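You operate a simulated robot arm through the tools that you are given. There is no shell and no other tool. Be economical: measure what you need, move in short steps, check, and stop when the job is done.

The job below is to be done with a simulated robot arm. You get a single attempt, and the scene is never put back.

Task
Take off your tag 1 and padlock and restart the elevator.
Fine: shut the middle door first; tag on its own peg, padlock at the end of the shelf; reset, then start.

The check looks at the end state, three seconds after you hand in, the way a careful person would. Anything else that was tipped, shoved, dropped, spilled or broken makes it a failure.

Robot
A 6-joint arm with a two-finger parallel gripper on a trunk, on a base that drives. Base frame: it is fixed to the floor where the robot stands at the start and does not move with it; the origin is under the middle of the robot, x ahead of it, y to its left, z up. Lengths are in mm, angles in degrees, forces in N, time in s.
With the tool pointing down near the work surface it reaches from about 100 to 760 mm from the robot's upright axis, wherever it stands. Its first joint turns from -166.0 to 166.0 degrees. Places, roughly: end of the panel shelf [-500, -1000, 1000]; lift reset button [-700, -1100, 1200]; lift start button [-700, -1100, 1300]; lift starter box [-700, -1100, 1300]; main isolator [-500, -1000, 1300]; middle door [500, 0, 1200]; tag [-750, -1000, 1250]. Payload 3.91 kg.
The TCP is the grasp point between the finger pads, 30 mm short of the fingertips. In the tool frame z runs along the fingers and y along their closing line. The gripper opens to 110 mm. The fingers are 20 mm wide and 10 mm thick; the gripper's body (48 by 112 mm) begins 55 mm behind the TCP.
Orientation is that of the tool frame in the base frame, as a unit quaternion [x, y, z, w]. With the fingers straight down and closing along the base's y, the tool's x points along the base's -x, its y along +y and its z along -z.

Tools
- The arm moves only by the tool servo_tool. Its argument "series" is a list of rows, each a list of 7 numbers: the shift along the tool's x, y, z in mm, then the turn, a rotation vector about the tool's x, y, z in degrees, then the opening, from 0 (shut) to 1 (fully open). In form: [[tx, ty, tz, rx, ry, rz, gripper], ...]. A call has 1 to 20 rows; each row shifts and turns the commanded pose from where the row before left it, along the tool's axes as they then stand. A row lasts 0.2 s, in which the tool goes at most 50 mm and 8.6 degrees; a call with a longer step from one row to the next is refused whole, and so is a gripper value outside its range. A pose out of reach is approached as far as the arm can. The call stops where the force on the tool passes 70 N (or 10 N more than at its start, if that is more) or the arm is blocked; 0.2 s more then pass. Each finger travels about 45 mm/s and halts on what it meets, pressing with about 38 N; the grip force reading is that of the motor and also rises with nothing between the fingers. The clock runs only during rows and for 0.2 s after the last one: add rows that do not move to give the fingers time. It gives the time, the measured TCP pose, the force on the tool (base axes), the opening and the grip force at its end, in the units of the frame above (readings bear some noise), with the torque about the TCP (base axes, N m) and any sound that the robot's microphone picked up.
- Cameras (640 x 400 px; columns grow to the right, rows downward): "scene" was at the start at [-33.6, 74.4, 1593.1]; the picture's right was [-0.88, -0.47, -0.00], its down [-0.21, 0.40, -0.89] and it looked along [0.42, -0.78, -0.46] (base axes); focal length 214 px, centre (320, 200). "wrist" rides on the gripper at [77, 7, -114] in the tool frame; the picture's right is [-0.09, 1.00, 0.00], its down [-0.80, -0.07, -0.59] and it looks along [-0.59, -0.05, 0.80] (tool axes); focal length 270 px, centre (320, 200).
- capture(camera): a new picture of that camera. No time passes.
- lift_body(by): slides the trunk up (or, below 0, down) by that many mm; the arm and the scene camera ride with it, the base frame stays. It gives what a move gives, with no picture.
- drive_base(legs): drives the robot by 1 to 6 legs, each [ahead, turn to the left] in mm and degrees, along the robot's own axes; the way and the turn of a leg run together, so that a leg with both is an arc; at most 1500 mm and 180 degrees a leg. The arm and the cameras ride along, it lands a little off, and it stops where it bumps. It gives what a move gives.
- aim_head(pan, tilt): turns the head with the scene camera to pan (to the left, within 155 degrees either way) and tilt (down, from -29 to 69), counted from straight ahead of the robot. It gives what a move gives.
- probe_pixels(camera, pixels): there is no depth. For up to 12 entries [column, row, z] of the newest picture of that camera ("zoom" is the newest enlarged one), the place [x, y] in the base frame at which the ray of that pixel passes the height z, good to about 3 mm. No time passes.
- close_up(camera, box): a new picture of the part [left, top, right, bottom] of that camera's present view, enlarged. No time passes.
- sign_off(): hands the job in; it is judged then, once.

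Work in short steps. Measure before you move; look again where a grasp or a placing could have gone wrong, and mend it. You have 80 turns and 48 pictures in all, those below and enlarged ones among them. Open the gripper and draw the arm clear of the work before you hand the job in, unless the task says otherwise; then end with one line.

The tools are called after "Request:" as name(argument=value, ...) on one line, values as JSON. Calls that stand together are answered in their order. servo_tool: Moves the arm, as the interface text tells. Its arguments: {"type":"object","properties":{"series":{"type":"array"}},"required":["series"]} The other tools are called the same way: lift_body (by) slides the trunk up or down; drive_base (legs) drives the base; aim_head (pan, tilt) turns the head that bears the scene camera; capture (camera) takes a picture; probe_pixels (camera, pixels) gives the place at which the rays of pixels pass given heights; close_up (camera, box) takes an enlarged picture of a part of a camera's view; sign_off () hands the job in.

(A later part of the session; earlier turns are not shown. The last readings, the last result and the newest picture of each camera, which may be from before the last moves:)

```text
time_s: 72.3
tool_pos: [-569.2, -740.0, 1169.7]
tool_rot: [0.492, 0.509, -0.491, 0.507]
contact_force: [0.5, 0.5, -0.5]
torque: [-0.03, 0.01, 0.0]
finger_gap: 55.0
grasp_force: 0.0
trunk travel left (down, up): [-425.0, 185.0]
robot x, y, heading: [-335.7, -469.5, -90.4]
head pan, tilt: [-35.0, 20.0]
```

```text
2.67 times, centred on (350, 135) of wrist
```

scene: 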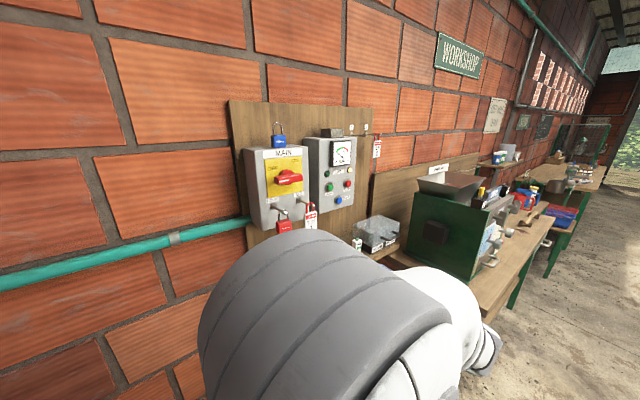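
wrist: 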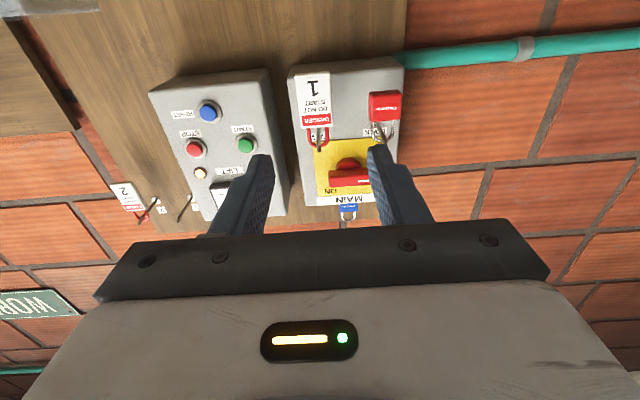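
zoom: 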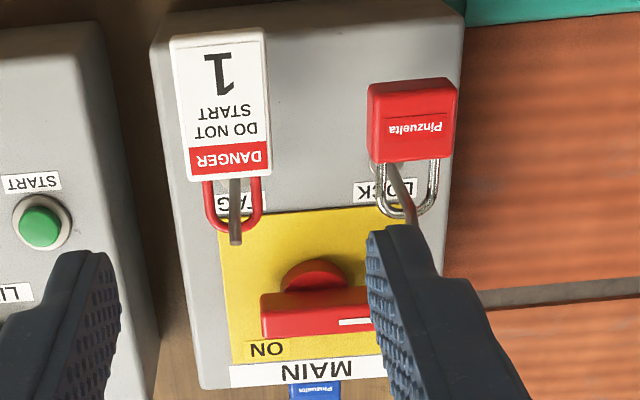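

Both hang by shackles over plain horizontal pins. I compute rays for pin tips and buttons from both cameras.

Request:
probe_pixels(camera="scene", pixels=[[285.7, 212.1, 1250], [285.7, 212.1, 1150], [313.3, 205.7, 1250], [313.3, 205.7, 1150], [329.5, 186.8, 1250], [329.5, 186.8, 1150], [273, 206, 1250], [273, 206, 1150], [299.6, 200.1, 1250], [299.6, 200.1, 1150], [338.3, 200.1, 1250], [338.3, 200.1, 1150]])

Request:
probe_pixels(camera="zoom", pixels=[[236, 240, 1250], [236, 240, 1200], [413, 222, 1250], [413, 222, 1200], [390, 165, 1250], [390, 165, 1200], [42, 225, 1300], [42, 225, 1250], [315, 290, 1300], [315, 290, 1250], [221, 105, 1200], [411, 120, 1200]])

```text
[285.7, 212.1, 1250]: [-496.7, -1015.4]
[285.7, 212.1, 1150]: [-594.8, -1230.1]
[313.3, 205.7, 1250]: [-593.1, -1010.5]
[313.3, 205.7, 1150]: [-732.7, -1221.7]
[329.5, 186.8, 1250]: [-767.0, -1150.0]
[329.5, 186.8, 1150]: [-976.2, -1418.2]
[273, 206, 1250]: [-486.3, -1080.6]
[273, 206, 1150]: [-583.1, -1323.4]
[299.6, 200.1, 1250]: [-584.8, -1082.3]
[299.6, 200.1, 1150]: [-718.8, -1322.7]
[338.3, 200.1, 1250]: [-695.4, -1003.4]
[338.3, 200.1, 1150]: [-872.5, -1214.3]
```

```text
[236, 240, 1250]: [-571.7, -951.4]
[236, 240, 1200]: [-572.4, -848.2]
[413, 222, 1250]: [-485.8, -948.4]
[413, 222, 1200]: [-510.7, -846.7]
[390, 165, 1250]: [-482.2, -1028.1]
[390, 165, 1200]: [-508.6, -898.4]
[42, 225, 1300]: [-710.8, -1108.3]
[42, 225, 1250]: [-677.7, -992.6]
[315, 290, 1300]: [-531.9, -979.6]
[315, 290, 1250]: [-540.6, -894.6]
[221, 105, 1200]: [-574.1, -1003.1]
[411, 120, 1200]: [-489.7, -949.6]
```

Results: TAG pin tip ≈ (−572, −980, 1265), LOCK pin tip ≈ (−480, −981, 1266), box face y≈−1060; tag plate ≈49 mm wide centred (−574, −1005, 1200); padlock body centred (−478, −1005, 1218). I square the yaw, advance to a pre-grasp in front of the tag with the gripper opened to 80%.

Request:
servo_tool(series=[[-20, 0, 40, 1.7, 0, 0, 0.8], [-20, 0, 40, 0, 0, 0, 0.8], [0, 0, 40, 0, 0, 0, 0.8], [0, 0, 40, 0, 0, 0, 0.8], [0, 0, 0, 0, 0, 0, 0.8]])

Request:
capture(camera="wrist")

```text
time_s: 73.5
tool_pos: [-569.8, -901.8, 1207.9]
tool_rot: [0.5, 0.501, -0.5, 0.499]
contact_force: [0.3, -0.3, -0.4]
torque: [0.0, -0.02, 0.03]
finger_gap: 87.8
grasp_force: 0.0
trunk travel left (down, up): [-425.0, 185.0]
robot x, y, heading: [-336.7, -469.9, -90.3]
head pan, tilt: [-35.0, 20.0]
```

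```text
16 pictures are left
```

wrist: 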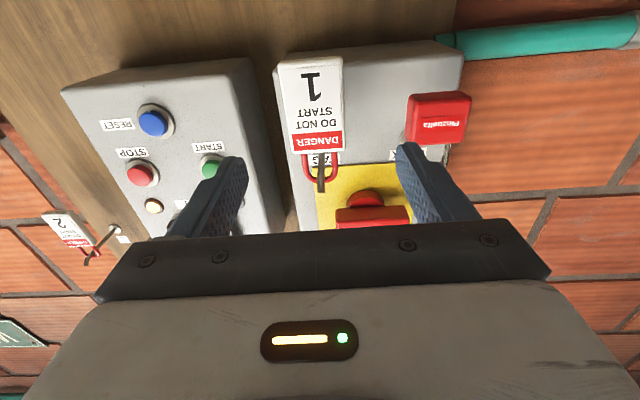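

Tag plate spans columns ~280–343 around row 105. I check its x by probing.

Request:
probe_pixels(camera="wrist", pixels=[[279, 62, 1170], [343, 57, 1170], [283, 100, 1205], [344, 100, 1205], [292, 150, 1240], [343, 150, 1240], [320, 190, 1265], [408, 97, 1205], [471, 97, 1205], [408, 140, 1235]])

```text
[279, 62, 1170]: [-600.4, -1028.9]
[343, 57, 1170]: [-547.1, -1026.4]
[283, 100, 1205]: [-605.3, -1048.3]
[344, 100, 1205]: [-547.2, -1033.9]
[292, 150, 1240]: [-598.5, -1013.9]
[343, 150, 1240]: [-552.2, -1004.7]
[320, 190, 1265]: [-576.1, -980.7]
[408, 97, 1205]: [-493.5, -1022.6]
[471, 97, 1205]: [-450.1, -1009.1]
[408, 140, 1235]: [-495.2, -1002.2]
```

Tag centre x≈−575, y≈−1008. I narrow to ~72 mm, shift −5 mm in x and advance to y≈−1005, then close.

Request:
servo_tool(series=[[0, -5, 15, 0, 0, 0, 0.66], [0, 0, 30, 0, 0, 0, 0.66], [0, 0, 30, 0, 0, 0, 0.66], [0, 0, 28, 0, 0, 0, 0.66], [0, 0, 0, 0, 0, 0, 0.66]])

Request:
servo_tool(series=[[0, 0, 0, 0, 0, 0, 0.3], [0, 0, 0, 0, 0, 0, 0.3], [0, 0, 0, 0, 0, 0, 0.3], [0, 0, 0, 0, 0, 0, 0.3]])

Request:
capture(camera="wrist")

```text
time_s: 74.7
tool_pos: [-574.5, -1004.4, 1208.5]
tool_rot: [0.501, 0.5, -0.5, 0.499]
contact_force: [-0.7, -1.0, -0.1]
torque: [0.01, -0.03, 0.0]
finger_gap: 72.6
grasp_force: 0.1
trunk travel left (down, up): [-425.0, 185.0]
robot x, y, heading: [-334.2, -471.5, -90.1]
head pan, tilt: [-35.0, 20.0]
```

```text
time_s: 75.7
tool_pos: [-573.6, -1002.4, 1208.2]
tool_rot: [0.499, 0.502, -0.499, 0.5]
contact_force: [-0.4, 0.1, 0.7]
torque: [0.04, -0.01, -0.01]
finger_gap: 44.5
grasp_force: 38.0
trunk travel left (down, up): [-425.0, 185.0]
robot x, y, heading: [-335.8, -471.2, -90.4]
head pan, tilt: [-35.0, 20.0]
```

```text
15 pictures are left
```

wrist: 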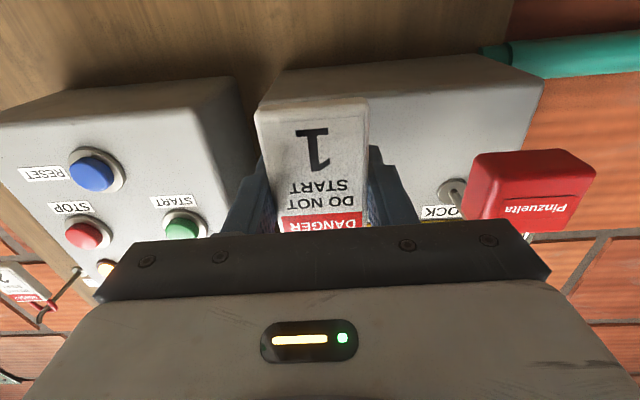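

Gripped at 44.5 mm. Lift 9 mm and check forces before pulling out.

Request:
servo_tool(series=[[-5, 0, 0, 0, 0, 0, 0.2], [-4, 0, 0, 0, 0, 0, 0.2], [0, 0, -10, 0, 0, 0, 0.2], [0, 0, -10, 0, 0, 0, 0.2]])

```text
time_s: 76.7
tool_pos: [-572.8, -983.5, 1218.3]
tool_rot: [-0.501, -0.5, 0.501, -0.499]
contact_force: [0.4, -0.8, -0.2]
torque: [-0.01, 0.02, -0.01]
finger_gap: 44.7
grasp_force: 38.4
trunk travel left (down, up): [-425.0, 185.0]
robot x, y, heading: [-335.8, -473.6, -90.4]
head pan, tilt: [-35.0, 20.0]
```

No resistance. I pull the tag the rest of the way off the pin to y≈−890.

Request:
servo_tool(series=[[0, 0, -15, 0, 0, 0, 0.2], [0, 0, -20, 0, 0, 0, 0.2], [0, 0, -30, 0, 0, 0, 0.2], [0, 0, -30, 0, 0, 0, 0.2]])

Request:
capture(camera="wrist")

```text
time_s: 77.7
tool_pos: [-572.6, -886.8, 1217.5]
tool_rot: [0.499, 0.501, -0.499, 0.5]
contact_force: [-0.7, -0.6, -0.2]
torque: [0.01, -0.01, 0.01]
finger_gap: 45.1
grasp_force: 38.2
trunk travel left (down, up): [-425.0, 185.0]
robot x, y, heading: [-335.2, -472.6, -90.4]
head pan, tilt: [-35.0, 20.0]
```

```text
14 pictures are left
```

wrist: 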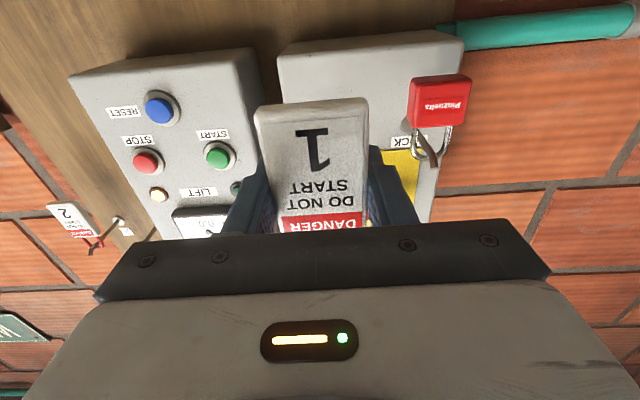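

Tag is off. I move right and up to look at peg 1, keeping well away from the panel (y≈−860).

Request:
servo_tool(series=[[-16, -36, -6, 0, 0, 0, 0.2], [-16, -36, -6, 0, 0, 0, 0.2], [-16, -36, -6, 0, 0, 0, 0.2], [-16, -36, -6, 0, 0, 0, 0.2], [-16, -36, -6, 0, 0, 0, 0.2]])

Request:
capture(camera="wrist")

Request:
probe_pixels(camera="scene", pixels=[[351.6, 134.5, 1420], [351.6, 134.5, 1380], [365.9, 133.9, 1420], [365.9, 133.9, 1380], [380.8, 134.5, 1420], [380.8, 134.5, 1380]])

```text
time_s: 78.9
tool_pos: [-752.3, -859.3, 1296.9]
tool_rot: [0.5, 0.501, -0.499, 0.501]
contact_force: [0.2, 1.0, -0.6]
torque: [0.01, 0.01, -0.01]
finger_gap: 44.7
grasp_force: 37.9
trunk travel left (down, up): [-425.0, 185.0]
robot x, y, heading: [-330.4, -469.8, -90.1]
head pan, tilt: [-35.0, 20.0]
```

```text
13 pictures are left
```

wrist: 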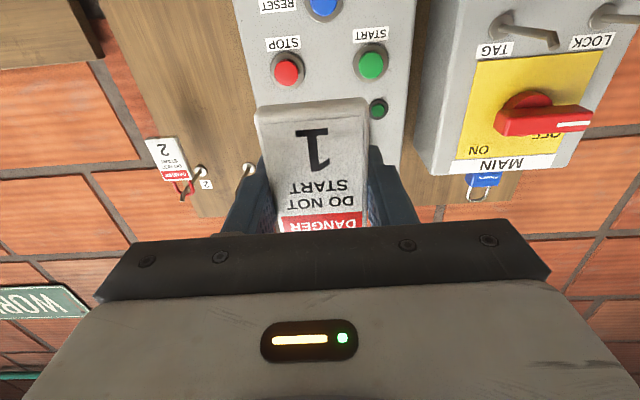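

```text
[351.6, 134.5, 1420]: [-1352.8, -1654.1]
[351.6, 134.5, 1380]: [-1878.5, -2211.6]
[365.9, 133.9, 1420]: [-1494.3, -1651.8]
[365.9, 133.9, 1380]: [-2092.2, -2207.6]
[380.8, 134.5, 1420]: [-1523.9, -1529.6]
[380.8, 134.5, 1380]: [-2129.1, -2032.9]
```

Peg 1's base is at (248,170) beside the tag; I probe it with a few heights along with the peg 2 pin and buttons.

Request:
probe_pixels(camera="wrist", pixels=[[248, 170, 1460], [248, 170, 1440], [201, 172, 1460], [201, 172, 1440], [188, 186, 1460], [188, 186, 1440], [371, 65, 1285], [371, 65, 1275], [322, 8, 1225], [322, 8, 1215], [550, 122, 1330], [550, 122, 1320]])

Request:
close_up(camera="wrist", box=[140, 120, 280, 230])

```text
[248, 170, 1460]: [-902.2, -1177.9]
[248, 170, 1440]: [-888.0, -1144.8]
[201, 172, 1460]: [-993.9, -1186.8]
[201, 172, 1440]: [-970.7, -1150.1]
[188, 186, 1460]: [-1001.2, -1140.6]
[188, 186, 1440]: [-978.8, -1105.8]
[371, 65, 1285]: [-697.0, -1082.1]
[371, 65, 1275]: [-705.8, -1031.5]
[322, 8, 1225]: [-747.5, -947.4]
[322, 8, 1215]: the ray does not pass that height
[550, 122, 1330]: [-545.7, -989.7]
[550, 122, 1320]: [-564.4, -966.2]
```

```text
3.64 times, centred on (210, 175) of wrist
```

zoom: 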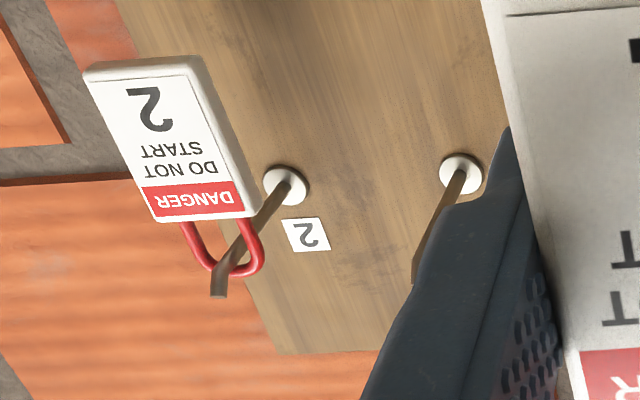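

Pegs project from white flanges and end in a small upturn. I probe peg 1's bend (237.5,187) and tip (235.5,198), and peg 2's for comparison.

Request:
probe_pixels(camera="wrist", pixels=[[248.5, 167.3, 1455], [237.5, 187.4, 1455], [237.5, 187.4, 1465], [235.5, 198.4, 1455], [235.5, 198.4, 1465], [200.9, 171, 1455], [183.1, 192.9, 1455], [183.1, 192.9, 1465], [182, 201.6, 1465], [182, 201.6, 1475]])

```text
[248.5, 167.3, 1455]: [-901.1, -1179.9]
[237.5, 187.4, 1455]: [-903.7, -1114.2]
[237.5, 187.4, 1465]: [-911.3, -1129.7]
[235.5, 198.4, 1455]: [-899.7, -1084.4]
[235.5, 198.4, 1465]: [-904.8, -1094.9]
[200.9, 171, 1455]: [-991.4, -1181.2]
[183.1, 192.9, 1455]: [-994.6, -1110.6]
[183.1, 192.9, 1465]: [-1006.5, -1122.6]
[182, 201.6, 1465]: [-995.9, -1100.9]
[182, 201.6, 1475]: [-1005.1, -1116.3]
```

Peg 1: base ≈ (−902, −1180, 1454), bend ≈ (−902, −1112, 1454), tip ≈ (−902, −1096, 1464). The hoop's opening is about TCP+35…+57. I raise the trunk 120 mm so the arm stays in comfortable reach.

Request:
lift_body(by=120)

Request:
servo_tool(series=[[0, -38, 20, 0, 0, 0, 0.2], [0, -38, 35, 0, 0, 0, 0.2], [0, -38, 35, 0, 0, 0, 0.2], [0, -36, 35, 0, 0, 0, 0.2], [0, 0, 35, 0, 0, 0, 0.2], [0, 0, 0, 0, 0, 0, 0.2]])

Request:
capture(camera="wrist")

```text
time_s: 80.4
tool_pos: [-754.5, -859.4, 1418.3]
tool_rot: [0.501, 0.5, -0.5, 0.499]
contact_force: [0.4, -0.5, -0.3]
torque: [-0.01, -0.03, 0.01]
finger_gap: 44.7
grasp_force: 37.9
trunk travel left (down, up): [-545.0, 65.0]
robot x, y, heading: [-333.0, -470.0, -90.4]
head pan, tilt: [-35.0, 20.0]
```

```text
refused: row 2 steps farther than a row can; nothing moved
```

```text
11 pictures are left
```

wrist: 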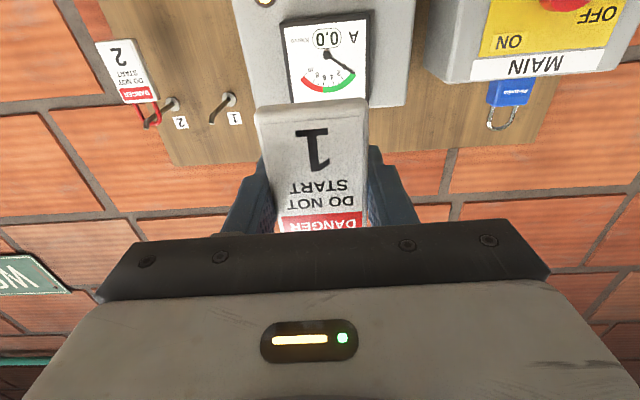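

Move refused (step too long), but the new view shows peg 1 clearly: base (230,98), tip (212,122). I probe it for a second line of sight.

Request:
probe_pixels(camera="wrist", pixels=[[230, 98, 1450], [230, 98, 1456], [214, 115, 1450], [214, 115, 1456], [212, 123, 1455], [212, 123, 1465], [171, 103, 1450], [171, 103, 1456]])

```text
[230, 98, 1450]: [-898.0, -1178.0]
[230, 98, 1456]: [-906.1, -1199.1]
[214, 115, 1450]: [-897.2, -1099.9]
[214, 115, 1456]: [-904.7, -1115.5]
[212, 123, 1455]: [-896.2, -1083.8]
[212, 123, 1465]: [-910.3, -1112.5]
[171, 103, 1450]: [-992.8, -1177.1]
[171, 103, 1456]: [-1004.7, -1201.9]
```

Combining views: peg 1 at x≈−899, tip y≈−1085, z≈1455. I move to a pre-hang position (−899, −1050, 1413) in allowed steps and check with the scene camera.

Request:
servo_tool(series=[[1, -36, 30, 0, 0, 0, 0.2], [1, -36, 30, 0, 0, 0, 0.2], [1, -36, 30, 0, 0, 0, 0.2], [1, -36, 30, 0, 0, 0, 0.2], [1, 0, 35, 0, 0, 0, 0.2], [0, 0, 35, 0, 0, 0, 0.2], [0, 0, 0, 0, 0, 0, 0.2]])

Request:
aim_head(pan=-45, tilt=12)

Request:
capture(camera="scene")

```text
time_s: 82.0
tool_pos: [-896.7, -1049.9, 1413.1]
tool_rot: [0.5, 0.501, -0.5, 0.499]
contact_force: [-0.5, 0.8, 0.0]
torque: [0.0, -0.04, 0.04]
finger_gap: 44.9
grasp_force: 37.8
trunk travel left (down, up): [-545.0, 65.0]
robot x, y, heading: [-334.2, -470.5, -90.4]
head pan, tilt: [-35.0, 20.0]
```

```text
time_s: 82.7
tool_pos: [-898.1, -1051.3, 1412.4]
tool_rot: [0.5, 0.501, -0.5, 0.5]
contact_force: [-0.2, 0.2, -0.3]
torque: [0.02, -0.01, -0.03]
finger_gap: 44.7
grasp_force: 38.3
trunk travel left (down, up): [-545.0, 65.0]
robot x, y, heading: [-333.3, -472.7, -90.2]
head pan, tilt: [-45.0, 12.0]
```

```text
10 pictures are left
```

scene: 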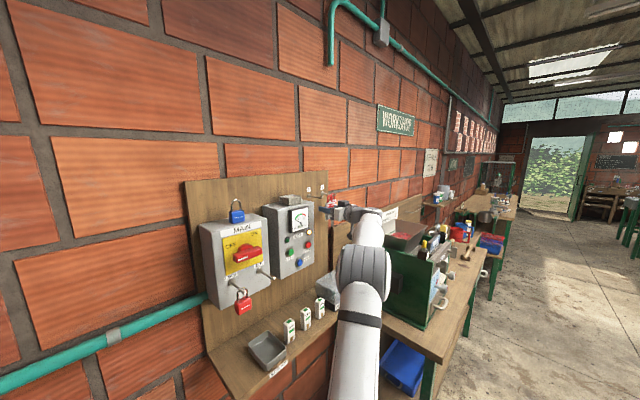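

Enlarge the peg area at (330,200).

Request:
close_up(camera="scene", box=[295, 175, 375, 225])

```text
8.00 times, centred on (335, 200) of scene
```

zoom: 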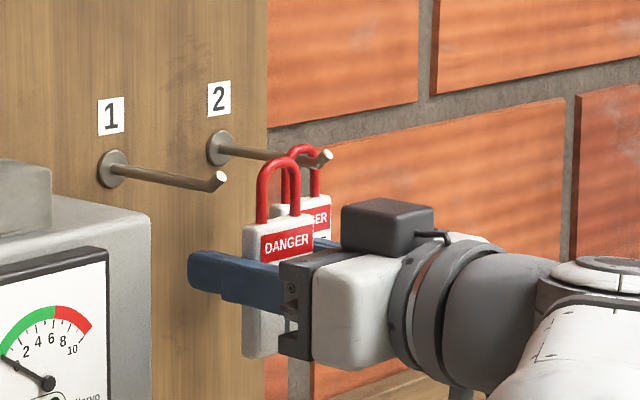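

Very clear view. I probe peg points and the hoop to compare lateral alignment in the same image.

Request:
probe_pixels(camera="zoom", pixels=[[113, 168, 1450], [113, 168, 1456], [212, 187, 1450], [212, 187, 1456], [220, 177, 1456], [220, 177, 1462], [280, 162, 1470], [280, 162, 1474], [262, 225, 1448], [301, 214, 1448], [218, 147, 1450], [218, 147, 1456]])

```text
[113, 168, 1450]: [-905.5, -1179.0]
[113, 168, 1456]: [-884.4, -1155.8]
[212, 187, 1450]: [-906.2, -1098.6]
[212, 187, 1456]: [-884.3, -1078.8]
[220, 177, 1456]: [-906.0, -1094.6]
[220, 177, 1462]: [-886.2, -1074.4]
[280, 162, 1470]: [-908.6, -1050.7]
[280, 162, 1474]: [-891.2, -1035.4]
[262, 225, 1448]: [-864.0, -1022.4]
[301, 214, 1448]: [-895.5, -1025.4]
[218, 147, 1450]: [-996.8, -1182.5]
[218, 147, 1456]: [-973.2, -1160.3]
```

The hoop sits ≈10 mm behind the TCP (y≈−1041, x≈−898), peg at x≈−901, tip y≈−1090. I lower 2 mm, shift −2 mm in x, and slide in 80 mm.

Request:
servo_tool(series=[[2, -2, 10, 0, 0, 0, 0.2], [0, 0, 15, 0, 0, 0, 0.2], [0, 0, 15, 0, 0, 0, 0.2], [0, 0, 12, 0, 0, 0, 0.2], [0, 0, 10, 0, 0, 0, 0.2], [0, 0, 10, 0, 0, 0, 0.2], [0, 0, 8, 0, 0, 0, 0.2], [0, 0, 0, 0, 0, 0, 0.2]])

Request:
close_up(camera="scene", box=[285, 175, 365, 225])

```text
time_s: 84.5
tool_pos: [-899.3, -1130.0, 1410.4]
tool_rot: [0.5, 0.502, -0.499, 0.499]
contact_force: [0.2, 0.1, -0.4]
torque: [0.0, -0.02, 0.0]
finger_gap: 44.8
grasp_force: 38.4
trunk travel left (down, up): [-545.0, 65.0]
robot x, y, heading: [-334.9, -475.3, -90.4]
head pan, tilt: [-45.0, 12.0]
```

```text
8.00 times, centred on (325, 200) of scene
```

zoom: 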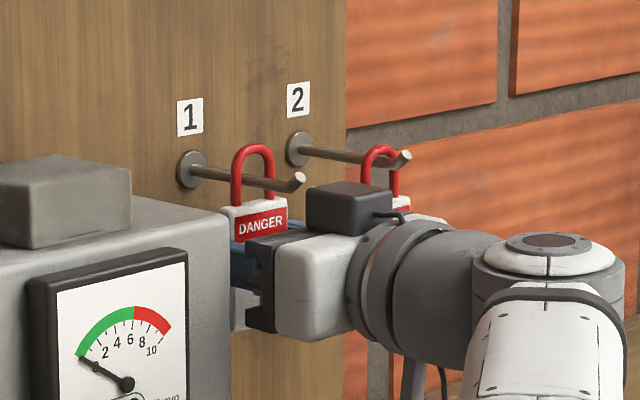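

The peg is threaded through hoop. I lower 10 mm (stop on force) and release slowly.

Request:
servo_tool(series=[[4, 0, 0, 0, 0, 0, 0.2], [3, 0, 0, 0, 0, 0, 0.2], [3, 0, 0, 0, 0, 0, 0.2], [0, 0, 0, 0, 0, 0, 0.2]])

```text
time_s: 85.5
tool_pos: [-898.8, -1129.2, 1400.5]
tool_rot: [0.5, 0.501, -0.499, 0.499]
contact_force: [-1.0, -0.2, 0.4]
torque: [-0.01, 0.0, -0.03]
finger_gap: 44.7
grasp_force: 38.2
trunk travel left (down, up): [-545.0, 65.0]
robot x, y, heading: [-333.3, -473.4, -90.4]
head pan, tilt: [-45.0, 12.0]
```

Nearly resting. I open to 0.58, then withdraw straight back.

Request:
servo_tool(series=[[1.5, 0, 0, 0, 0, 0, 0.2], [0, 0, 0, 0, 0, 0, 0.5], [0, 0, 0, 0, 0, 0, 0.58], [0, 0, 0, 0, 0, 0, 0.58], [0, 0, -20, 0, 0, 0, 0.58], [0, 0, -30, 0, 0, 0, 0.58], [0, 0, -40, 0, 0, 0, 0.58], [0, 0, -40, 0, 0, 0, 0.58], [0, 0, -40, 0, 0, 0, 0.58], [0, 36, -30, 0, 0, 0, 0.58], [0, 36, -30, 0, 0, 0, 0.58], [0, 36, 0, 0, 0, 0, 0.58]])

Request:
close_up(camera="scene", box=[190, 170, 370, 320])

```text
time_s: 88.1
tool_pos: [-791.0, -899.2, 1400.3]
tool_rot: [0.5, 0.501, -0.5, 0.499]
contact_force: [0.4, -0.4, -0.1]
torque: [0.04, -0.02, -0.07]
finger_gap: 63.8
grasp_force: 0.2
trunk travel left (down, up): [-545.0, 65.0]
robot x, y, heading: [-334.7, -471.2, -90.4]
head pan, tilt: [-45.0, 12.0]
```

```text
2.67 times, centred on (280, 245) of scene
```

zoom: 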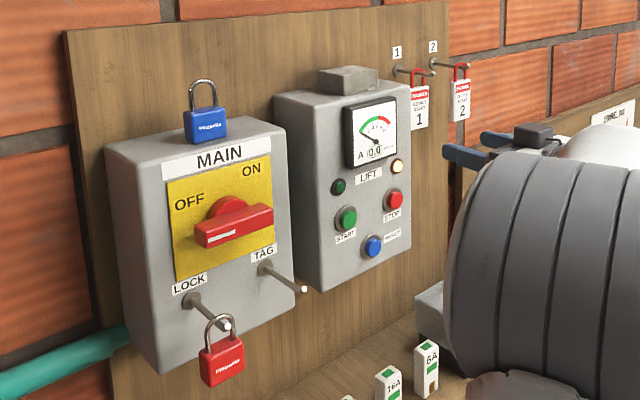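

Tag 1 hangs on peg 1. Now the padlock: body centre ≈ (−480, −990, 1214). I lower the trunk 120 mm and bring the tool in front of it.

Request:
lift_body(by=-120)

Request:
servo_tool(series=[[9, 44.4, 0, 0, 0, 0, 0.66], [9, 44.4, 0, 0, 0, 0, 0.66], [9, 44.4, 0, 0, 0, 0, 0.66], [9, 44.4, 0, 0, 0, 0, 0.66], [9, 44.4, 0, 0, 0, 0, 0.66], [9, 44.4, 0, 0, 0, 0, 0.66], [10, 44.4, 0, 0, 0, 0, 0.66], [0, 0, 0, 0, 0, 0, 0.66]])

Request:
capture(camera="wrist")

```text
time_s: 89.6
tool_pos: [-791.0, -900.2, 1279.5]
tool_rot: [0.5, 0.501, -0.5, 0.5]
contact_force: [0.5, 0.2, 0.6]
torque: [-0.03, 0.06, 0.01]
finger_gap: 63.8
grasp_force: 0.0
trunk travel left (down, up): [-425.0, 185.0]
robot x, y, heading: [-335.4, -471.8, -90.3]
head pan, tilt: [-45.0, 12.0]
```

```text
time_s: 91.4
tool_pos: [-481.1, -897.4, 1215.2]
tool_rot: [0.5, 0.501, -0.5, 0.5]
contact_force: [-0.9, -0.2, 0.2]
torque: [0.02, 0.01, -0.01]
finger_gap: 72.7
grasp_force: 0.1
trunk travel left (down, up): [-425.0, 185.0]
robot x, y, heading: [-337.1, -468.9, -90.1]
head pan, tilt: [-45.0, 12.0]
```

```text
6 pictures are left
```

wrist: 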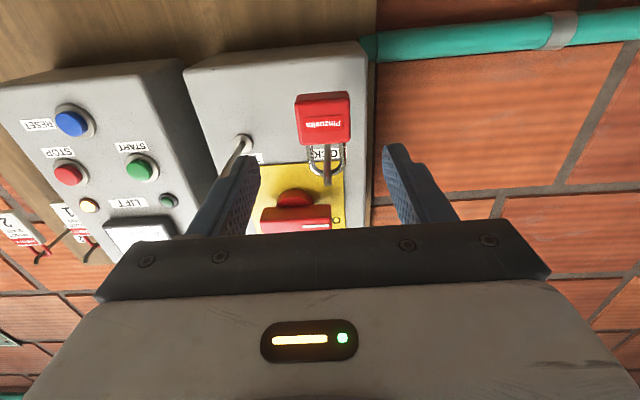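

Padlock body spans cols 296–350, rows 92–142, pin tip (327,187). I probe it plus the buttons and knob for later (pictures are scarce).

Request:
probe_pixels(camera="wrist", pixels=[[296, 118, 1215], [350, 118, 1215], [323, 95, 1198], [323, 143, 1238], [327, 187, 1266], [71, 124, 1222], [71, 124, 1227], [141, 167, 1282], [141, 167, 1287], [295, 200, 1320], [262, 222, 1320], [332, 222, 1320]])

```text
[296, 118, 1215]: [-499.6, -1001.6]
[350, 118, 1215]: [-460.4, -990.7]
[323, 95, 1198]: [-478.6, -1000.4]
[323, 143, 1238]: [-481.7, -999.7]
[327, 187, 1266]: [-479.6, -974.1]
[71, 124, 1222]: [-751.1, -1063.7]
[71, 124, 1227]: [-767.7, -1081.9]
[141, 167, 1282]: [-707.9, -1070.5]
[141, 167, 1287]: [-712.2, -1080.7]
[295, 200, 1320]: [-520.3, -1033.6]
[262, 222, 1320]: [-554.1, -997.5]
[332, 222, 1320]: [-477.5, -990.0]
```

Padlock is centred at (−480, −998, 1216): advance 100 mm and close.

Request:
servo_tool(series=[[0, 1, 30, 0, 0, 0, 0.66], [0, 0, 30, 0, 0, 0, 0.66], [0, 0, 25, 0, 0, 0, 0.66], [0, 0, 15, 0, 0, 0, 0.66], [0, 0, 0, 0, 0, 0, 0.2], [0, 0, 0, 0, 0, 0, 0.2], [0, 0, 0, 0, 0, 0, 0.2], [0, 0, 0, 0, 0, 0, 0.2]])

```text
time_s: 93.2
tool_pos: [-479.5, -997.7, 1216.6]
tool_rot: [0.5, 0.501, -0.499, 0.5]
contact_force: [0.0, -0.5, 1.2]
torque: [0.05, -0.06, 0.01]
finger_gap: 41.5
grasp_force: 38.3
trunk travel left (down, up): [-425.0, 185.0]
robot x, y, heading: [-336.6, -471.2, -90.4]
head pan, tilt: [-45.0, 12.0]
```

Gripped at 41.5 mm. Lift 10 mm and pull out.

Request:
servo_tool(series=[[-5, 0, 0, 0, 0, 0, 0.2], [-4, 0, 0, 0, 0, 0, 0.2], [0, 0, -10, 0, 0, 0, 0.2], [0, 0, -15, 0, 0, 0, 0.2], [0, 0, -20, 0, 0, 0, 0.2], [0, 0, -30, 0, 0, 0, 0.2], [0, 0, -30, 0, 0, 0, 0.2], [0, 0, 0, 0, 0, 0, 0.2]])

```text
time_s: 95.0
tool_pos: [-480.2, -894.2, 1226.5]
tool_rot: [0.5, 0.502, -0.499, 0.5]
contact_force: [-0.6, 0.1, -1.4]
torque: [-0.02, 0.0, -0.02]
finger_gap: 41.8
grasp_force: 37.9
trunk travel left (down, up): [-425.0, 185.0]
robot x, y, heading: [-336.9, -472.2, -90.4]
head pan, tilt: [-45.0, 12.0]
```

Padlock is free. I take one scene picture to locate the shelf's left end.

Request:
aim_head(pan=-22, tilt=28)

Request:
capture(camera="scene")

```text
time_s: 95.9
tool_pos: [-479.3, -895.3, 1223.8]
tool_rot: [0.5, 0.501, -0.499, 0.5]
contact_force: [-0.6, -0.6, -0.9]
torque: [0.0, 0.01, 0.0]
finger_gap: 41.6
grasp_force: 38.0
trunk travel left (down, up): [-425.0, 185.0]
robot x, y, heading: [-332.5, -470.0, -90.1]
head pan, tilt: [-22.0, 28.0]
```

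```text
5 pictures are left
```

scene: 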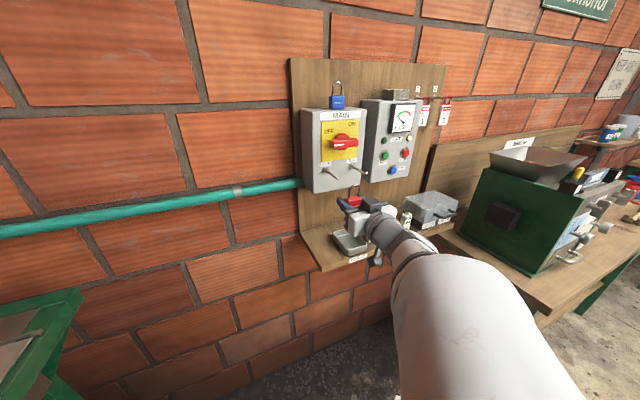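

Shelf's left end: back corner (301,232), front corner (321,270); tray's left edge (332,236)–(345,257). Probe at candidate heights.

Request:
probe_pixels(camera="scene", pixels=[[301, 232, 1000], [301, 232, 970], [321, 270, 1000], [321, 270, 970], [332, 236, 1000], [332, 236, 970], [346, 257, 1000], [346, 257, 970], [291, 60, 1450], [291, 60, 1470], [324, 259, 1000], [355, 192, 1230]])

```text
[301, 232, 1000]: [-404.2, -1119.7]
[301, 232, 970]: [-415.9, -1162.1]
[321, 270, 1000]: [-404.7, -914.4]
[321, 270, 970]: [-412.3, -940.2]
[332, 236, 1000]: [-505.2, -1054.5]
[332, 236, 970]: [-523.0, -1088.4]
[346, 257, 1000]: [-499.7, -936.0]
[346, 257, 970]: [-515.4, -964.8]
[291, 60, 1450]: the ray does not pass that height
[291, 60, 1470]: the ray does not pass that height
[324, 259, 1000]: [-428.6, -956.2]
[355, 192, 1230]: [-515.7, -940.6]
```

Shelf top ≈ 960, left end x≈−417, front edge y≈−949, tray starts x≈−505. I'll stand the padlock at (−457, −987). Shift x, then lower the trunk 195 mm while clear of the shelf.

Request:
servo_tool(series=[[0, 22, 0, 0, 0, 0, 0.2], [0, 0, 0, 0, 0, 0, 0.2]])

Request:
lift_body(by=-195)

Request:
servo_tool(series=[[0, 0, 30, 0, 0, 0, 0.2], [0, 0, 30, 0, 0, 0, 0.2], [0, 0, 31, 0, 0, 0, 0.2], [0, 0, 0, 0, 0, 0, 0.2]])

Request:
capture(camera="scene")

```text
time_s: 96.5
tool_pos: [-465.7, -897.2, 1209.2]
tool_rot: [0.518, 0.499, -0.488, 0.494]
contact_force: [-0.4, -0.3, -1.3]
torque: [0.0, 0.01, -0.03]
finger_gap: 41.4
grasp_force: 38.4
trunk travel left (down, up): [-425.0, 185.0]
robot x, y, heading: [-333.5, -473.0, -90.3]
head pan, tilt: [-22.0, 28.0]
```

```text
time_s: 98.6
tool_pos: [-463.1, -897.8, 1014.7]
tool_rot: [0.516, 0.501, -0.486, 0.496]
contact_force: [-1.4, 0.2, -1.2]
torque: [0.0, 0.0, 0.02]
finger_gap: 41.3
grasp_force: 38.2
trunk travel left (down, up): [-230.0, 380.0]
robot x, y, heading: [-336.9, -474.0, -90.3]
head pan, tilt: [-22.0, 28.0]
```

```text
time_s: 99.6
tool_pos: [-456.0, -987.3, 1030.0]
tool_rot: [0.5, 0.501, -0.5, 0.499]
contact_force: [-0.3, 0.2, -1.4]
torque: [-0.06, 0.0, 0.0]
finger_gap: 41.3
grasp_force: 37.6
trunk travel left (down, up): [-230.0, 380.0]
robot x, y, heading: [-334.2, -471.3, -90.3]
head pan, tilt: [-22.0, 28.0]
```

```text
4 pictures are left
```

scene: 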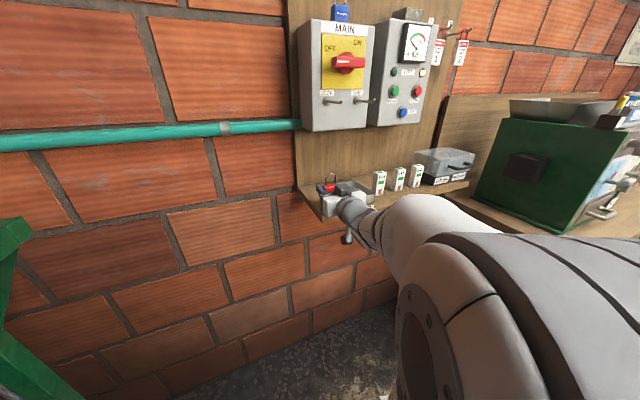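

The padlock is over the shelf's left end (328,183). I probe the front-left corner here for a second estimate of shelf height.

Request:
probe_pixels(camera="scene", pixels=[[297, 185, 960], [297, 185, 980], [322, 217, 960], [322, 217, 980], [352, 190, 1000], [352, 190, 980]])

```text
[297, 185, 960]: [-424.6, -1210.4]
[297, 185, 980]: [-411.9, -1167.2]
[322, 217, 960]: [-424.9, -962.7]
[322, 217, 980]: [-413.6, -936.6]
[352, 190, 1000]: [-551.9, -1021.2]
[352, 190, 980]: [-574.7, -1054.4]
```

Shelf height estimates range 963–991, so I back off 12 mm from the edge side and lower carefully by feel: first to z≈1008.

Request:
servo_tool(series=[[0, 0, -12, 0, 0, 0, 0.2], [8, 0, 0, 0, 0, 0, 0.2], [6, 0, 0, 0, 0, 0, 0.2], [4, 0, 0, 0, 0, 0, 0.2], [4, 0, 0, 0, 0, 0, 0.2], [0, 0, 0, 0, 0, 0, 0.2]])

Request:
servo_tool(series=[[3, 0, 0, 0, 0, 0, 0.2], [2, 0, 0, 0, 0, 0, 0.2], [0, 0, 0, 0, 0, 0, 0.2]])

Request:
servo_tool(series=[[2, 0, 0, 0, 0, 0, 0.2], [2, 0, 0, 0, 0, 0, 0.2], [0, 0, 0, 0, 0, 0, 0.2]])

```text
time_s: 101.0
tool_pos: [-457.6, -972.1, 1008.2]
tool_rot: [0.5, 0.5, -0.5, 0.5]
contact_force: [0.3, 0.2, -1.7]
torque: [-0.01, -0.02, -0.03]
finger_gap: 41.4
grasp_force: 38.0
trunk travel left (down, up): [-230.0, 380.0]
robot x, y, heading: [-337.4, -472.9, -90.0]
head pan, tilt: [-22.0, 28.0]
```

```text
time_s: 101.8
tool_pos: [-457.1, -973.6, 1003.2]
tool_rot: [0.5, 0.5, -0.5, 0.499]
contact_force: [0.3, 0.1, -0.5]
torque: [0.01, 0.0, 0.03]
finger_gap: 41.7
grasp_force: 37.7
trunk travel left (down, up): [-230.0, 380.0]
robot x, y, heading: [-339.1, -473.1, -90.1]
head pan, tilt: [-22.0, 28.0]
```

```text
time_s: 102.6
tool_pos: [-457.9, -972.3, 998.7]
tool_rot: [0.501, 0.501, -0.5, 0.499]
contact_force: [-0.2, 0.9, -0.6]
torque: [0.0, 0.01, 0.0]
finger_gap: 41.3
grasp_force: 38.5
trunk travel left (down, up): [-230.0, 380.0]
robot x, y, heading: [-335.4, -470.5, -90.5]
head pan, tilt: [-22.0, 28.0]
```

No contact yet; continue in 4 mm calls.

Request:
servo_tool(series=[[2, 0, 0, 0, 0, 0, 0.2], [2, 0, 0, 0, 0, 0, 0.2], [0, 0, 0, 0, 0, 0, 0.2]])

Request:
servo_tool(series=[[2, 0, 0, 0, 0, 0, 0.2], [2, 0, 0, 0, 0, 0, 0.2], [0, 0, 0, 0, 0, 0, 0.2]])

Request:
servo_tool(series=[[2, 0, 0, 0, 0, 0, 0.2], [2, 0, 0, 0, 0, 0, 0.2], [0, 0, 0, 0, 0, 0, 0.2]])

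```text
time_s: 103.4
tool_pos: [-457.8, -973.9, 994.7]
tool_rot: [0.5, 0.5, -0.5, 0.499]
contact_force: [-0.4, -0.1, -1.7]
torque: [-0.02, 0.0, -0.01]
finger_gap: 41.8
grasp_force: 37.6
trunk travel left (down, up): [-230.0, 380.0]
robot x, y, heading: [-331.6, -471.9, -90.2]
head pan, tilt: [-22.0, 28.0]
```

```text
time_s: 104.2
tool_pos: [-457.9, -973.7, 995.0]
tool_rot: [-0.498, -0.499, 0.501, -0.501]
contact_force: [-1.0, -6.4, 21.8]
torque: [0.17, -0.22, -0.02]
finger_gap: 41.6
grasp_force: 38.1
trunk travel left (down, up): [-230.0, 380.0]
robot x, y, heading: [-333.9, -467.6, -90.1]
head pan, tilt: [-22.0, 28.0]
```

```text
time_s: 105.0
tool_pos: [-456.9, -971.7, 988.4]
tool_rot: [0.5, 0.502, -0.499, 0.499]
contact_force: [2.4, 3.5, 12.2]
torque: [0.02, -0.06, 0.02]
finger_gap: 41.6
grasp_force: 37.9
trunk travel left (down, up): [-230.0, 380.0]
robot x, y, heading: [-337.8, -474.1, -90.2]
head pan, tilt: [-22.0, 28.0]
```

Contact felt at z≈994, so shelf ≈975; padlock now pressed lightly. I open gently and withdraw straight back, then check.

Request:
servo_tool(series=[[-2, 0, 0, 0, 0, 0, 0.2], [0, 0, 0, 0, 0, 0, 0.42], [0, 0, 0, 0, 0, 0, 0.52], [0, 0, 0, 0, 0, 0, 0.52], [0, 0, 0, 0, 0, 0, 0.52], [0, 0, -15, 0, 0, 0, 0.52], [0, 0, -25, 0, 0, 0, 0.52], [0, 0, -30, 0, 0, 0, 0.52], [0, 0, 0, 0, 0, 0, 0.52]])

Request:
close_up(camera="scene", box=[270, 130, 420, 230])

```text
time_s: 107.0
tool_pos: [-464.6, -913.3, 1000.5]
tool_rot: [0.5, 0.501, -0.499, 0.5]
contact_force: [0.6, 1.4, 0.2]
torque: [-0.01, 0.04, 0.02]
finger_gap: 56.8
grasp_force: 0.1
out of reach, approached as far as the arm can: row 8
trunk travel left (down, up): [-230.0, 380.0]
robot x, y, heading: [-336.0, -470.7, -90.3]
head pan, tilt: [-22.0, 28.0]
```

```text
4.00 times, centred on (345, 180) of scene
```

zoom: 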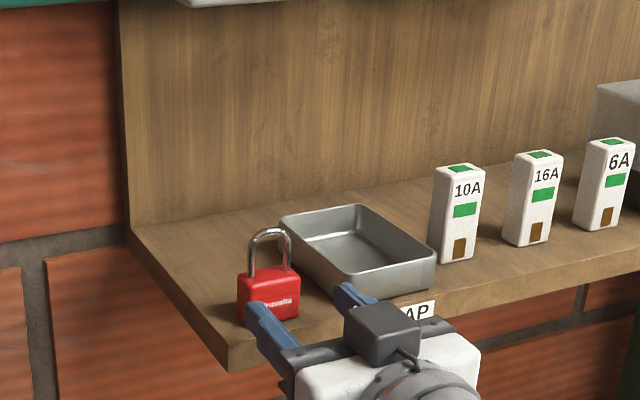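

Padlock stands upright at the shelf's end. Next the isolator: handle centre ≈ (−517, −1018, 1342), mark at OFF (left), needs 90° clockwise. I raise the trunk, position in front, and pre-rotate −90° so the fingers straddle the horizontal handle.

Request:
lift_body(by=290)

Request:
servo_tool(series=[[-26, -26, 0, 0, 0, 0, 0.45], [-26, -26, 0, 0, 0, 0, 0.45], [0, 0, 0, 0, 0, -8.18, 0.45], [0, 0, 0, 0, 0, -8.18, 0.45], [0, 0, 0, 0, 0, -8.18, 0.45], [0, 0, 0, 0, 0, -8.18, 0.45], [0, 0, 0, 0, 0, -8.18, 0.45], [0, 0, 0, 0, 0, -8.18, 0.45], [0, 0, 0, 0, 0, -8.18, 0.45], [0, 0, 0, 0, 0, -8.18, 0.45], [0, 0, 0, 0, 0, -8.18, 0.45], [0, 0, 0, 0, 0, -8.18, 0.45], [0, 0, 0, 0, 0, -8.18, 0.45], [0, 0, 0, 0, 0, 0, 0.45]])

Request:
capture(camera="wrist")

```text
time_s: 109.9
tool_pos: [-465.9, -913.9, 1290.3]
tool_rot: [0.5, 0.501, -0.499, 0.5]
contact_force: [0.2, -0.1, -0.7]
torque: [0.03, 0.01, -0.04]
finger_gap: 57.1
grasp_force: 0.0
trunk travel left (down, up): [-520.0, 90.0]
robot x, y, heading: [-333.0, -469.4, -90.3]
head pan, tilt: [-22.0, 28.0]
```

```text
time_s: 113.0
tool_pos: [-523.2, -885.1, 1414.3]
tool_rot: [0.078, 0.764, -0.638, 0.063]
contact_force: [-0.8, 0.2, 0.5]
torque: [-0.01, 0.02, -0.02]
finger_gap: 49.6
grasp_force: 0.1
out of reach, approached as far as the arm can: row 8, 9, 10, 11, 12, 13
trunk travel left (down, up): [-520.0, 90.0]
robot x, y, heading: [-337.2, -473.0, -90.1]
head pan, tilt: [-22.0, 28.0]
stopped in row 14: the arm was blocked; the commanded pose is now the measured one
```

```text
2 pictures are left
```

wrist: 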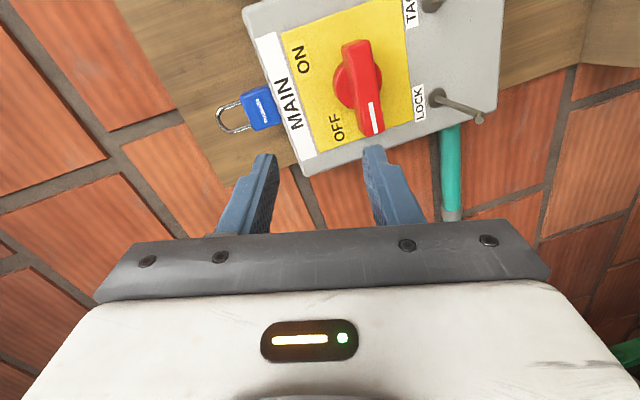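

A wrist limit stopped the roll ~11° short, with a slight pitch. The view (hub 357,85; mark end 370,130) puts the handle at ≈ (−521, −1018, 1344). I'll use a −70° roll instead, correcting pitch and position.

Request:
servo_tool(series=[[4.5, 30.2, 28.4, 0, 0, 0, 0.5], [4.5, 30.2, 28.4, 0, 0, 0, 0.5], [0, 0, 0, 4.95, -1.49, 4.23, 0.5], [0, 0, 0, 4.95, -1.49, 4.23, 0.5], [0, 0, 0, 0, 0, 0, 0.5]])

```text
time_s: 114.2
tool_pos: [-500.3, -914.4, 1446.8]
tool_rot: [0.124, 0.702, -0.69, 0.128]
contact_force: [-0.1, 0.4, 0.1]
torque: [0.01, -0.02, -0.05]
finger_gap: 55.0
grasp_force: 0.0
out of reach, approached as far as the arm can: row 1, 2, 3, 4
trunk travel left (down, up): [-520.0, 90.0]
robot x, y, heading: [-334.9, -471.8, -90.3]
head pan, tilt: [-22.0, 28.0]
```

The arm is too folded at this trunk height. I command the reachable height first, then lower the trunk 95 mm so the arm lands at the knob level.

Request:
servo_tool(series=[[-16.3, -44.7, 0, 0, 0, 0, 0.5], [-16.3, -44.7, 0, 0, 0, 0, 0.5], [0, 0, 0, 0, 0, 0, 0.5]])

Request:
lift_body(by=-95)

```text
time_s: 115.0
tool_pos: [-497.9, -908.5, 1550.4]
tool_rot: [-0.119, -0.694, 0.7, -0.119]
contact_force: [0.2, -0.7, 0.1]
torque: [0.02, 0.0, 0.03]
finger_gap: 55.0
grasp_force: 0.0
trunk travel left (down, up): [-520.0, 90.0]
robot x, y, heading: [-333.8, -474.3, -90.3]
head pan, tilt: [-22.0, 28.0]
```

```text
time_s: 116.2
tool_pos: [-496.7, -908.7, 1454.9]
tool_rot: [-0.119, -0.694, 0.699, -0.119]
contact_force: [-0.4, -0.5, 0.5]
torque: [-0.02, 0.0, 0.0]
finger_gap: 55.0
grasp_force: 0.1
trunk travel left (down, up): [-425.0, 185.0]
robot x, y, heading: [-331.0, -475.8, -90.1]
head pan, tilt: [-22.0, 28.0]
```

Orientation is now right (horizontal, roll −70°). I lower the trunk 111 mm, shift −24 mm in x, and advance toward the handle to y≈−970 first.

Request:
lift_body(by=-111)

Request:
servo_tool(series=[[22.6, -8, 20, 0, 0, 0, 0.5], [0, 0, 30, 0, 0, 0, 0.5], [0, 0, 12, 0, 0, 0, 0.5], [0, 0, 0, 0, 0, 0, 0.5]])

Request:
capture(camera="wrist")

```text
time_s: 117.7
tool_pos: [-497.8, -907.2, 1345.0]
tool_rot: [-0.118, -0.694, 0.7, -0.119]
contact_force: [-0.1, -0.6, 0.0]
torque: [0.0, 0.0, -0.02]
finger_gap: 55.1
grasp_force: 0.0
trunk travel left (down, up): [-314.0, 296.0]
robot x, y, heading: [-334.9, -468.9, -90.5]
head pan, tilt: [-22.0, 28.0]
```

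```text
time_s: 118.7
tool_pos: [-520.4, -968.7, 1347.0]
tool_rot: [-0.118, -0.693, 0.701, -0.119]
contact_force: [-0.4, 0.5, -0.3]
torque: [0.01, 0.0, 0.04]
finger_gap: 55.0
grasp_force: 0.0
trunk travel left (down, up): [-314.0, 296.0]
robot x, y, heading: [-334.4, -473.4, -90.3]
head pan, tilt: [-22.0, 28.0]
```

```text
1 pictures are left
```

wrist: 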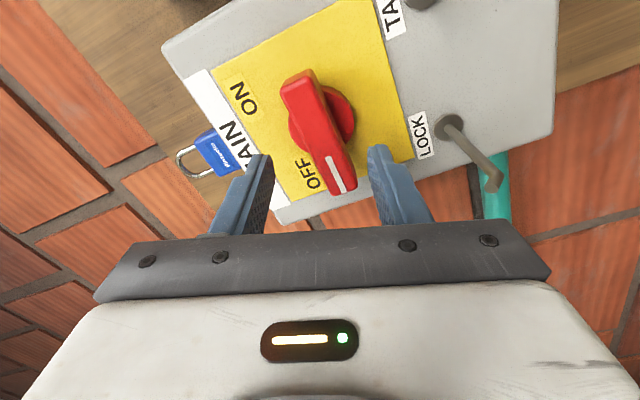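

Handle lies between the fingers; its centre (320,133) and hub show I'm ~10 mm short along tool x. I shift +10.5 mm, advance 32 mm and close on the handle.

Request:
servo_tool(series=[[10.5, 0, 0, 0, 0, 0, 0.5], [0, 0, 16, 0, 0, 0, 0.5], [0, 0, 16, 0, 0, 0, 0.5], [0, 0, 0, 0, 0, 0, 0.1], [0, 0, 0, 0, 0, 0, 0.1], [0, 0, 0, 0, 0, 0, 0.1], [0, 0, 0, 0, 0, 0, 0.1]])

```text
time_s: 120.3
tool_pos: [-530.0, -1000.8, 1343.0]
tool_rot: [-0.118, -0.694, 0.7, -0.119]
contact_force: [0.7, 4.3, -6.9]
torque: [0.84, 0.07, 0.17]
finger_gap: 22.0
grasp_force: 45.2
trunk travel left (down, up): [-314.0, 296.0]
robot x, y, heading: [-334.1, -468.8, -90.3]
head pan, tilt: [-22.0, 28.0]
```

Gripped at 22 mm. I turn it clockwise (tool +rz) by ~72° in one call, watching torque and sound.

Request:
servo_tool(series=[[0, 0, 0, 0, 0, 8, 0.1], [0, 0, 0, 0, 0, 8, 0.1], [0, 0, 0, 0, 0, 8, 0.1], [0, 0, 0, 0, 0, 8, 0.1], [0, 0, 0, 0, 0, 8, 0.1], [0, 0, 0, 0, 0, 8, 0.1], [0, 0, 0, 0, 0, 8, 0.1], [0, 0, 0, 0, 0, 8, 0.1], [0, 0, 0, 0, 0, 8, 0.1], [0, 0, 0, 0, 0, 0, 0.1]])

```text
time_s: 122.5
tool_pos: [-524.3, -1002.6, 1341.7]
tool_rot: [0.501, 0.494, -0.495, 0.509]
contact_force: [29.7, 5.1, -29.4]
torque: [1.18, 0.83, 1.41]
finger_gap: 22.3
grasp_force: 44.6
trunk travel left (down, up): [-314.0, 296.0]
robot x, y, heading: [-335.3, -473.5, -90.4]
head pan, tilt: [-22.0, 28.0]
```

Handle is near vertical. A further 6° to make sure it reaches its stop, then release and back out.

Request:
servo_tool(series=[[0, 0, 0, 0, 0, 4, 0.1], [0, 0, 0, 0, 0, 4, 0.1], [0, 0, 0, 0, 0, 0, 0.1]])

Request:
servo_tool(series=[[0, 0, 0, 0, 0, -8, 0.1], [0, 0, 0, 0, 0, 0, 0.5], [0, 0, 0, 0, 0, 0, 0.5], [0, 0, 0, 0, 0, 0, 0.5], [0, 0, -25, 0, 0, 0, 0.5], [0, 0, -35, 0, 0, 0, 0.5], [0, 0, -35, 0, 0, 0, 0.5], [0, 0, 0, 0, 0, 0, 0.5]])

```text
time_s: 123.3
tool_pos: [-524.7, -1002.4, 1342.8]
tool_rot: [0.533, 0.459, -0.46, 0.543]
contact_force: [27.9, -2.1, -17.4]
torque: [0.91, 1.36, 1.42]
finger_gap: 25.0
grasp_force: 44.4
trunk travel left (down, up): [-314.0, 296.0]
robot x, y, heading: [-333.9, -471.7, -90.3]
head pan, tilt: [-22.0, 28.0]
```

```text
time_s: 125.1
tool_pos: [-530.8, -907.5, 1342.0]
tool_rot: [0.502, 0.491, -0.498, 0.508]
contact_force: [0.2, 0.3, 0.8]
torque: [0.03, 0.02, -0.01]
finger_gap: 55.1
grasp_force: 0.1
trunk travel left (down, up): [-314.0, 296.0]
robot x, y, heading: [-333.1, -471.9, -90.1]
head pan, tilt: [-22.0, 28.0]
```

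The grip widened at the end: the switch is against its ON stop. Next RESET at ≈ (−748, −1063, 1225): close the fingers, move in front and approach to y≈−1020.

Request:
servo_tool(series=[[18.7, -36.6, 0, 0, 0, 0, 0], [18.7, -36.6, 0, 0, 0, 0, 0], [18.7, -36.6, 0, 0, 0, 0, 0], [18.7, -36.6, 0, 0, 0, 0, 0], [18.7, -36.6, 0, 0, 0, 0, 0], [18.7, -36.6, 0, 0, 0, 0, 0], [0, 0, 35, 0, 0, 0, 0], [0, 0, 35, 0, 0, 0, 0], [0, 0, 35, 0, 0, 0, 0], [0, 0, 0, 0, 0, 0, 0]])

Request:
probe_pixels(camera="wrist", pixels=[[447, 125, 1266]])

```text
time_s: 127.3
tool_pos: [-747.6, -1012.9, 1226.8]
tool_rot: [0.503, 0.491, -0.498, 0.508]
contact_force: [0.5, 1.6, 0.3]
torque: [0.01, 0.02, 0.0]
finger_gap: 0.1
grasp_force: 37.6
trunk travel left (down, up): [-314.0, 296.0]
robot x, y, heading: [-334.6, -469.3, -90.2]
head pan, tilt: [-22.0, 28.0]
```

```text
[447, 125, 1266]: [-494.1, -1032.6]
```

In front of RESET at (−748, −1013, 1227). I press in small steps, then back off.

Request:
servo_tool(series=[[1, 0, 8, 0, 0, 0, 0], [0, 0, 5, 0, 0, 0, 0], [0, 0, 4, 0, 0, 0, 0], [0, 0, 3, 0, 0, 0, 0], [0, 0, 3, 0, 0, 0, 0], [0, 0, 3, 0, 0, 0, 0], [0, 0, 0, 0, 0, 0, 0]])

```text
time_s: 128.9
tool_pos: [-748.3, -1034.3, 1227.9]
tool_rot: [0.503, 0.491, -0.498, 0.508]
contact_force: [3.8, 31.2, -13.5]
torque: [0.64, -0.01, 0.28]
finger_gap: 0.0
grasp_force: 37.9
trunk travel left (down, up): [-314.0, 296.0]
robot x, y, heading: [-339.2, -474.2, -90.3]
head pan, tilt: [-22.0, 28.0]
heard: click
```

A click was heard: RESET done. I back off 30 mm, move to START (−702, 1281) and press it the same way.

Request:
servo_tool(series=[[0, 0, -15, 0, 0, 0, 0], [0, 0, -15, 0, 0, 0, 0], [-26, 23.5, 0, 0, 0, 0, 0], [-26, 23.5, 0, 0, 0, 0, 0], [0, 0, 0, 0, 0, 0, 0]])

Request:
servo_tool(series=[[0, 0, 12, 0, 0, 0, 0], [0, 0, 5, 0, 0, 0, 0], [0, 0, 4, 0, 0, 0, 0], [0, 0, 3, 0, 0, 0, 0], [0, 0, 3, 0, 0, 0, 0], [0, 0, 3, 0, 0, 0, 0], [0, 0, 0, 0, 0, 0, 0]])

```text
time_s: 130.1
tool_pos: [-702.8, -1008.9, 1278.3]
tool_rot: [0.502, 0.492, -0.498, 0.508]
contact_force: [-0.1, 0.0, 0.5]
torque: [0.0, -0.01, -0.03]
finger_gap: 0.0
grasp_force: 37.5
trunk travel left (down, up): [-314.0, 296.0]
robot x, y, heading: [-335.2, -466.2, -90.2]
head pan, tilt: [-22.0, 28.0]
```

```text
time_s: 131.7
tool_pos: [-702.0, -1033.0, 1279.4]
tool_rot: [0.502, 0.491, -0.498, 0.509]
contact_force: [5.0, 31.4, -14.2]
torque: [0.41, 0.03, 0.23]
finger_gap: 0.3
grasp_force: 37.7
trunk travel left (down, up): [-314.0, 296.0]
robot x, y, heading: [-335.9, -471.1, -90.7]
head pan, tilt: [-22.0, 28.0]
heard: click
```

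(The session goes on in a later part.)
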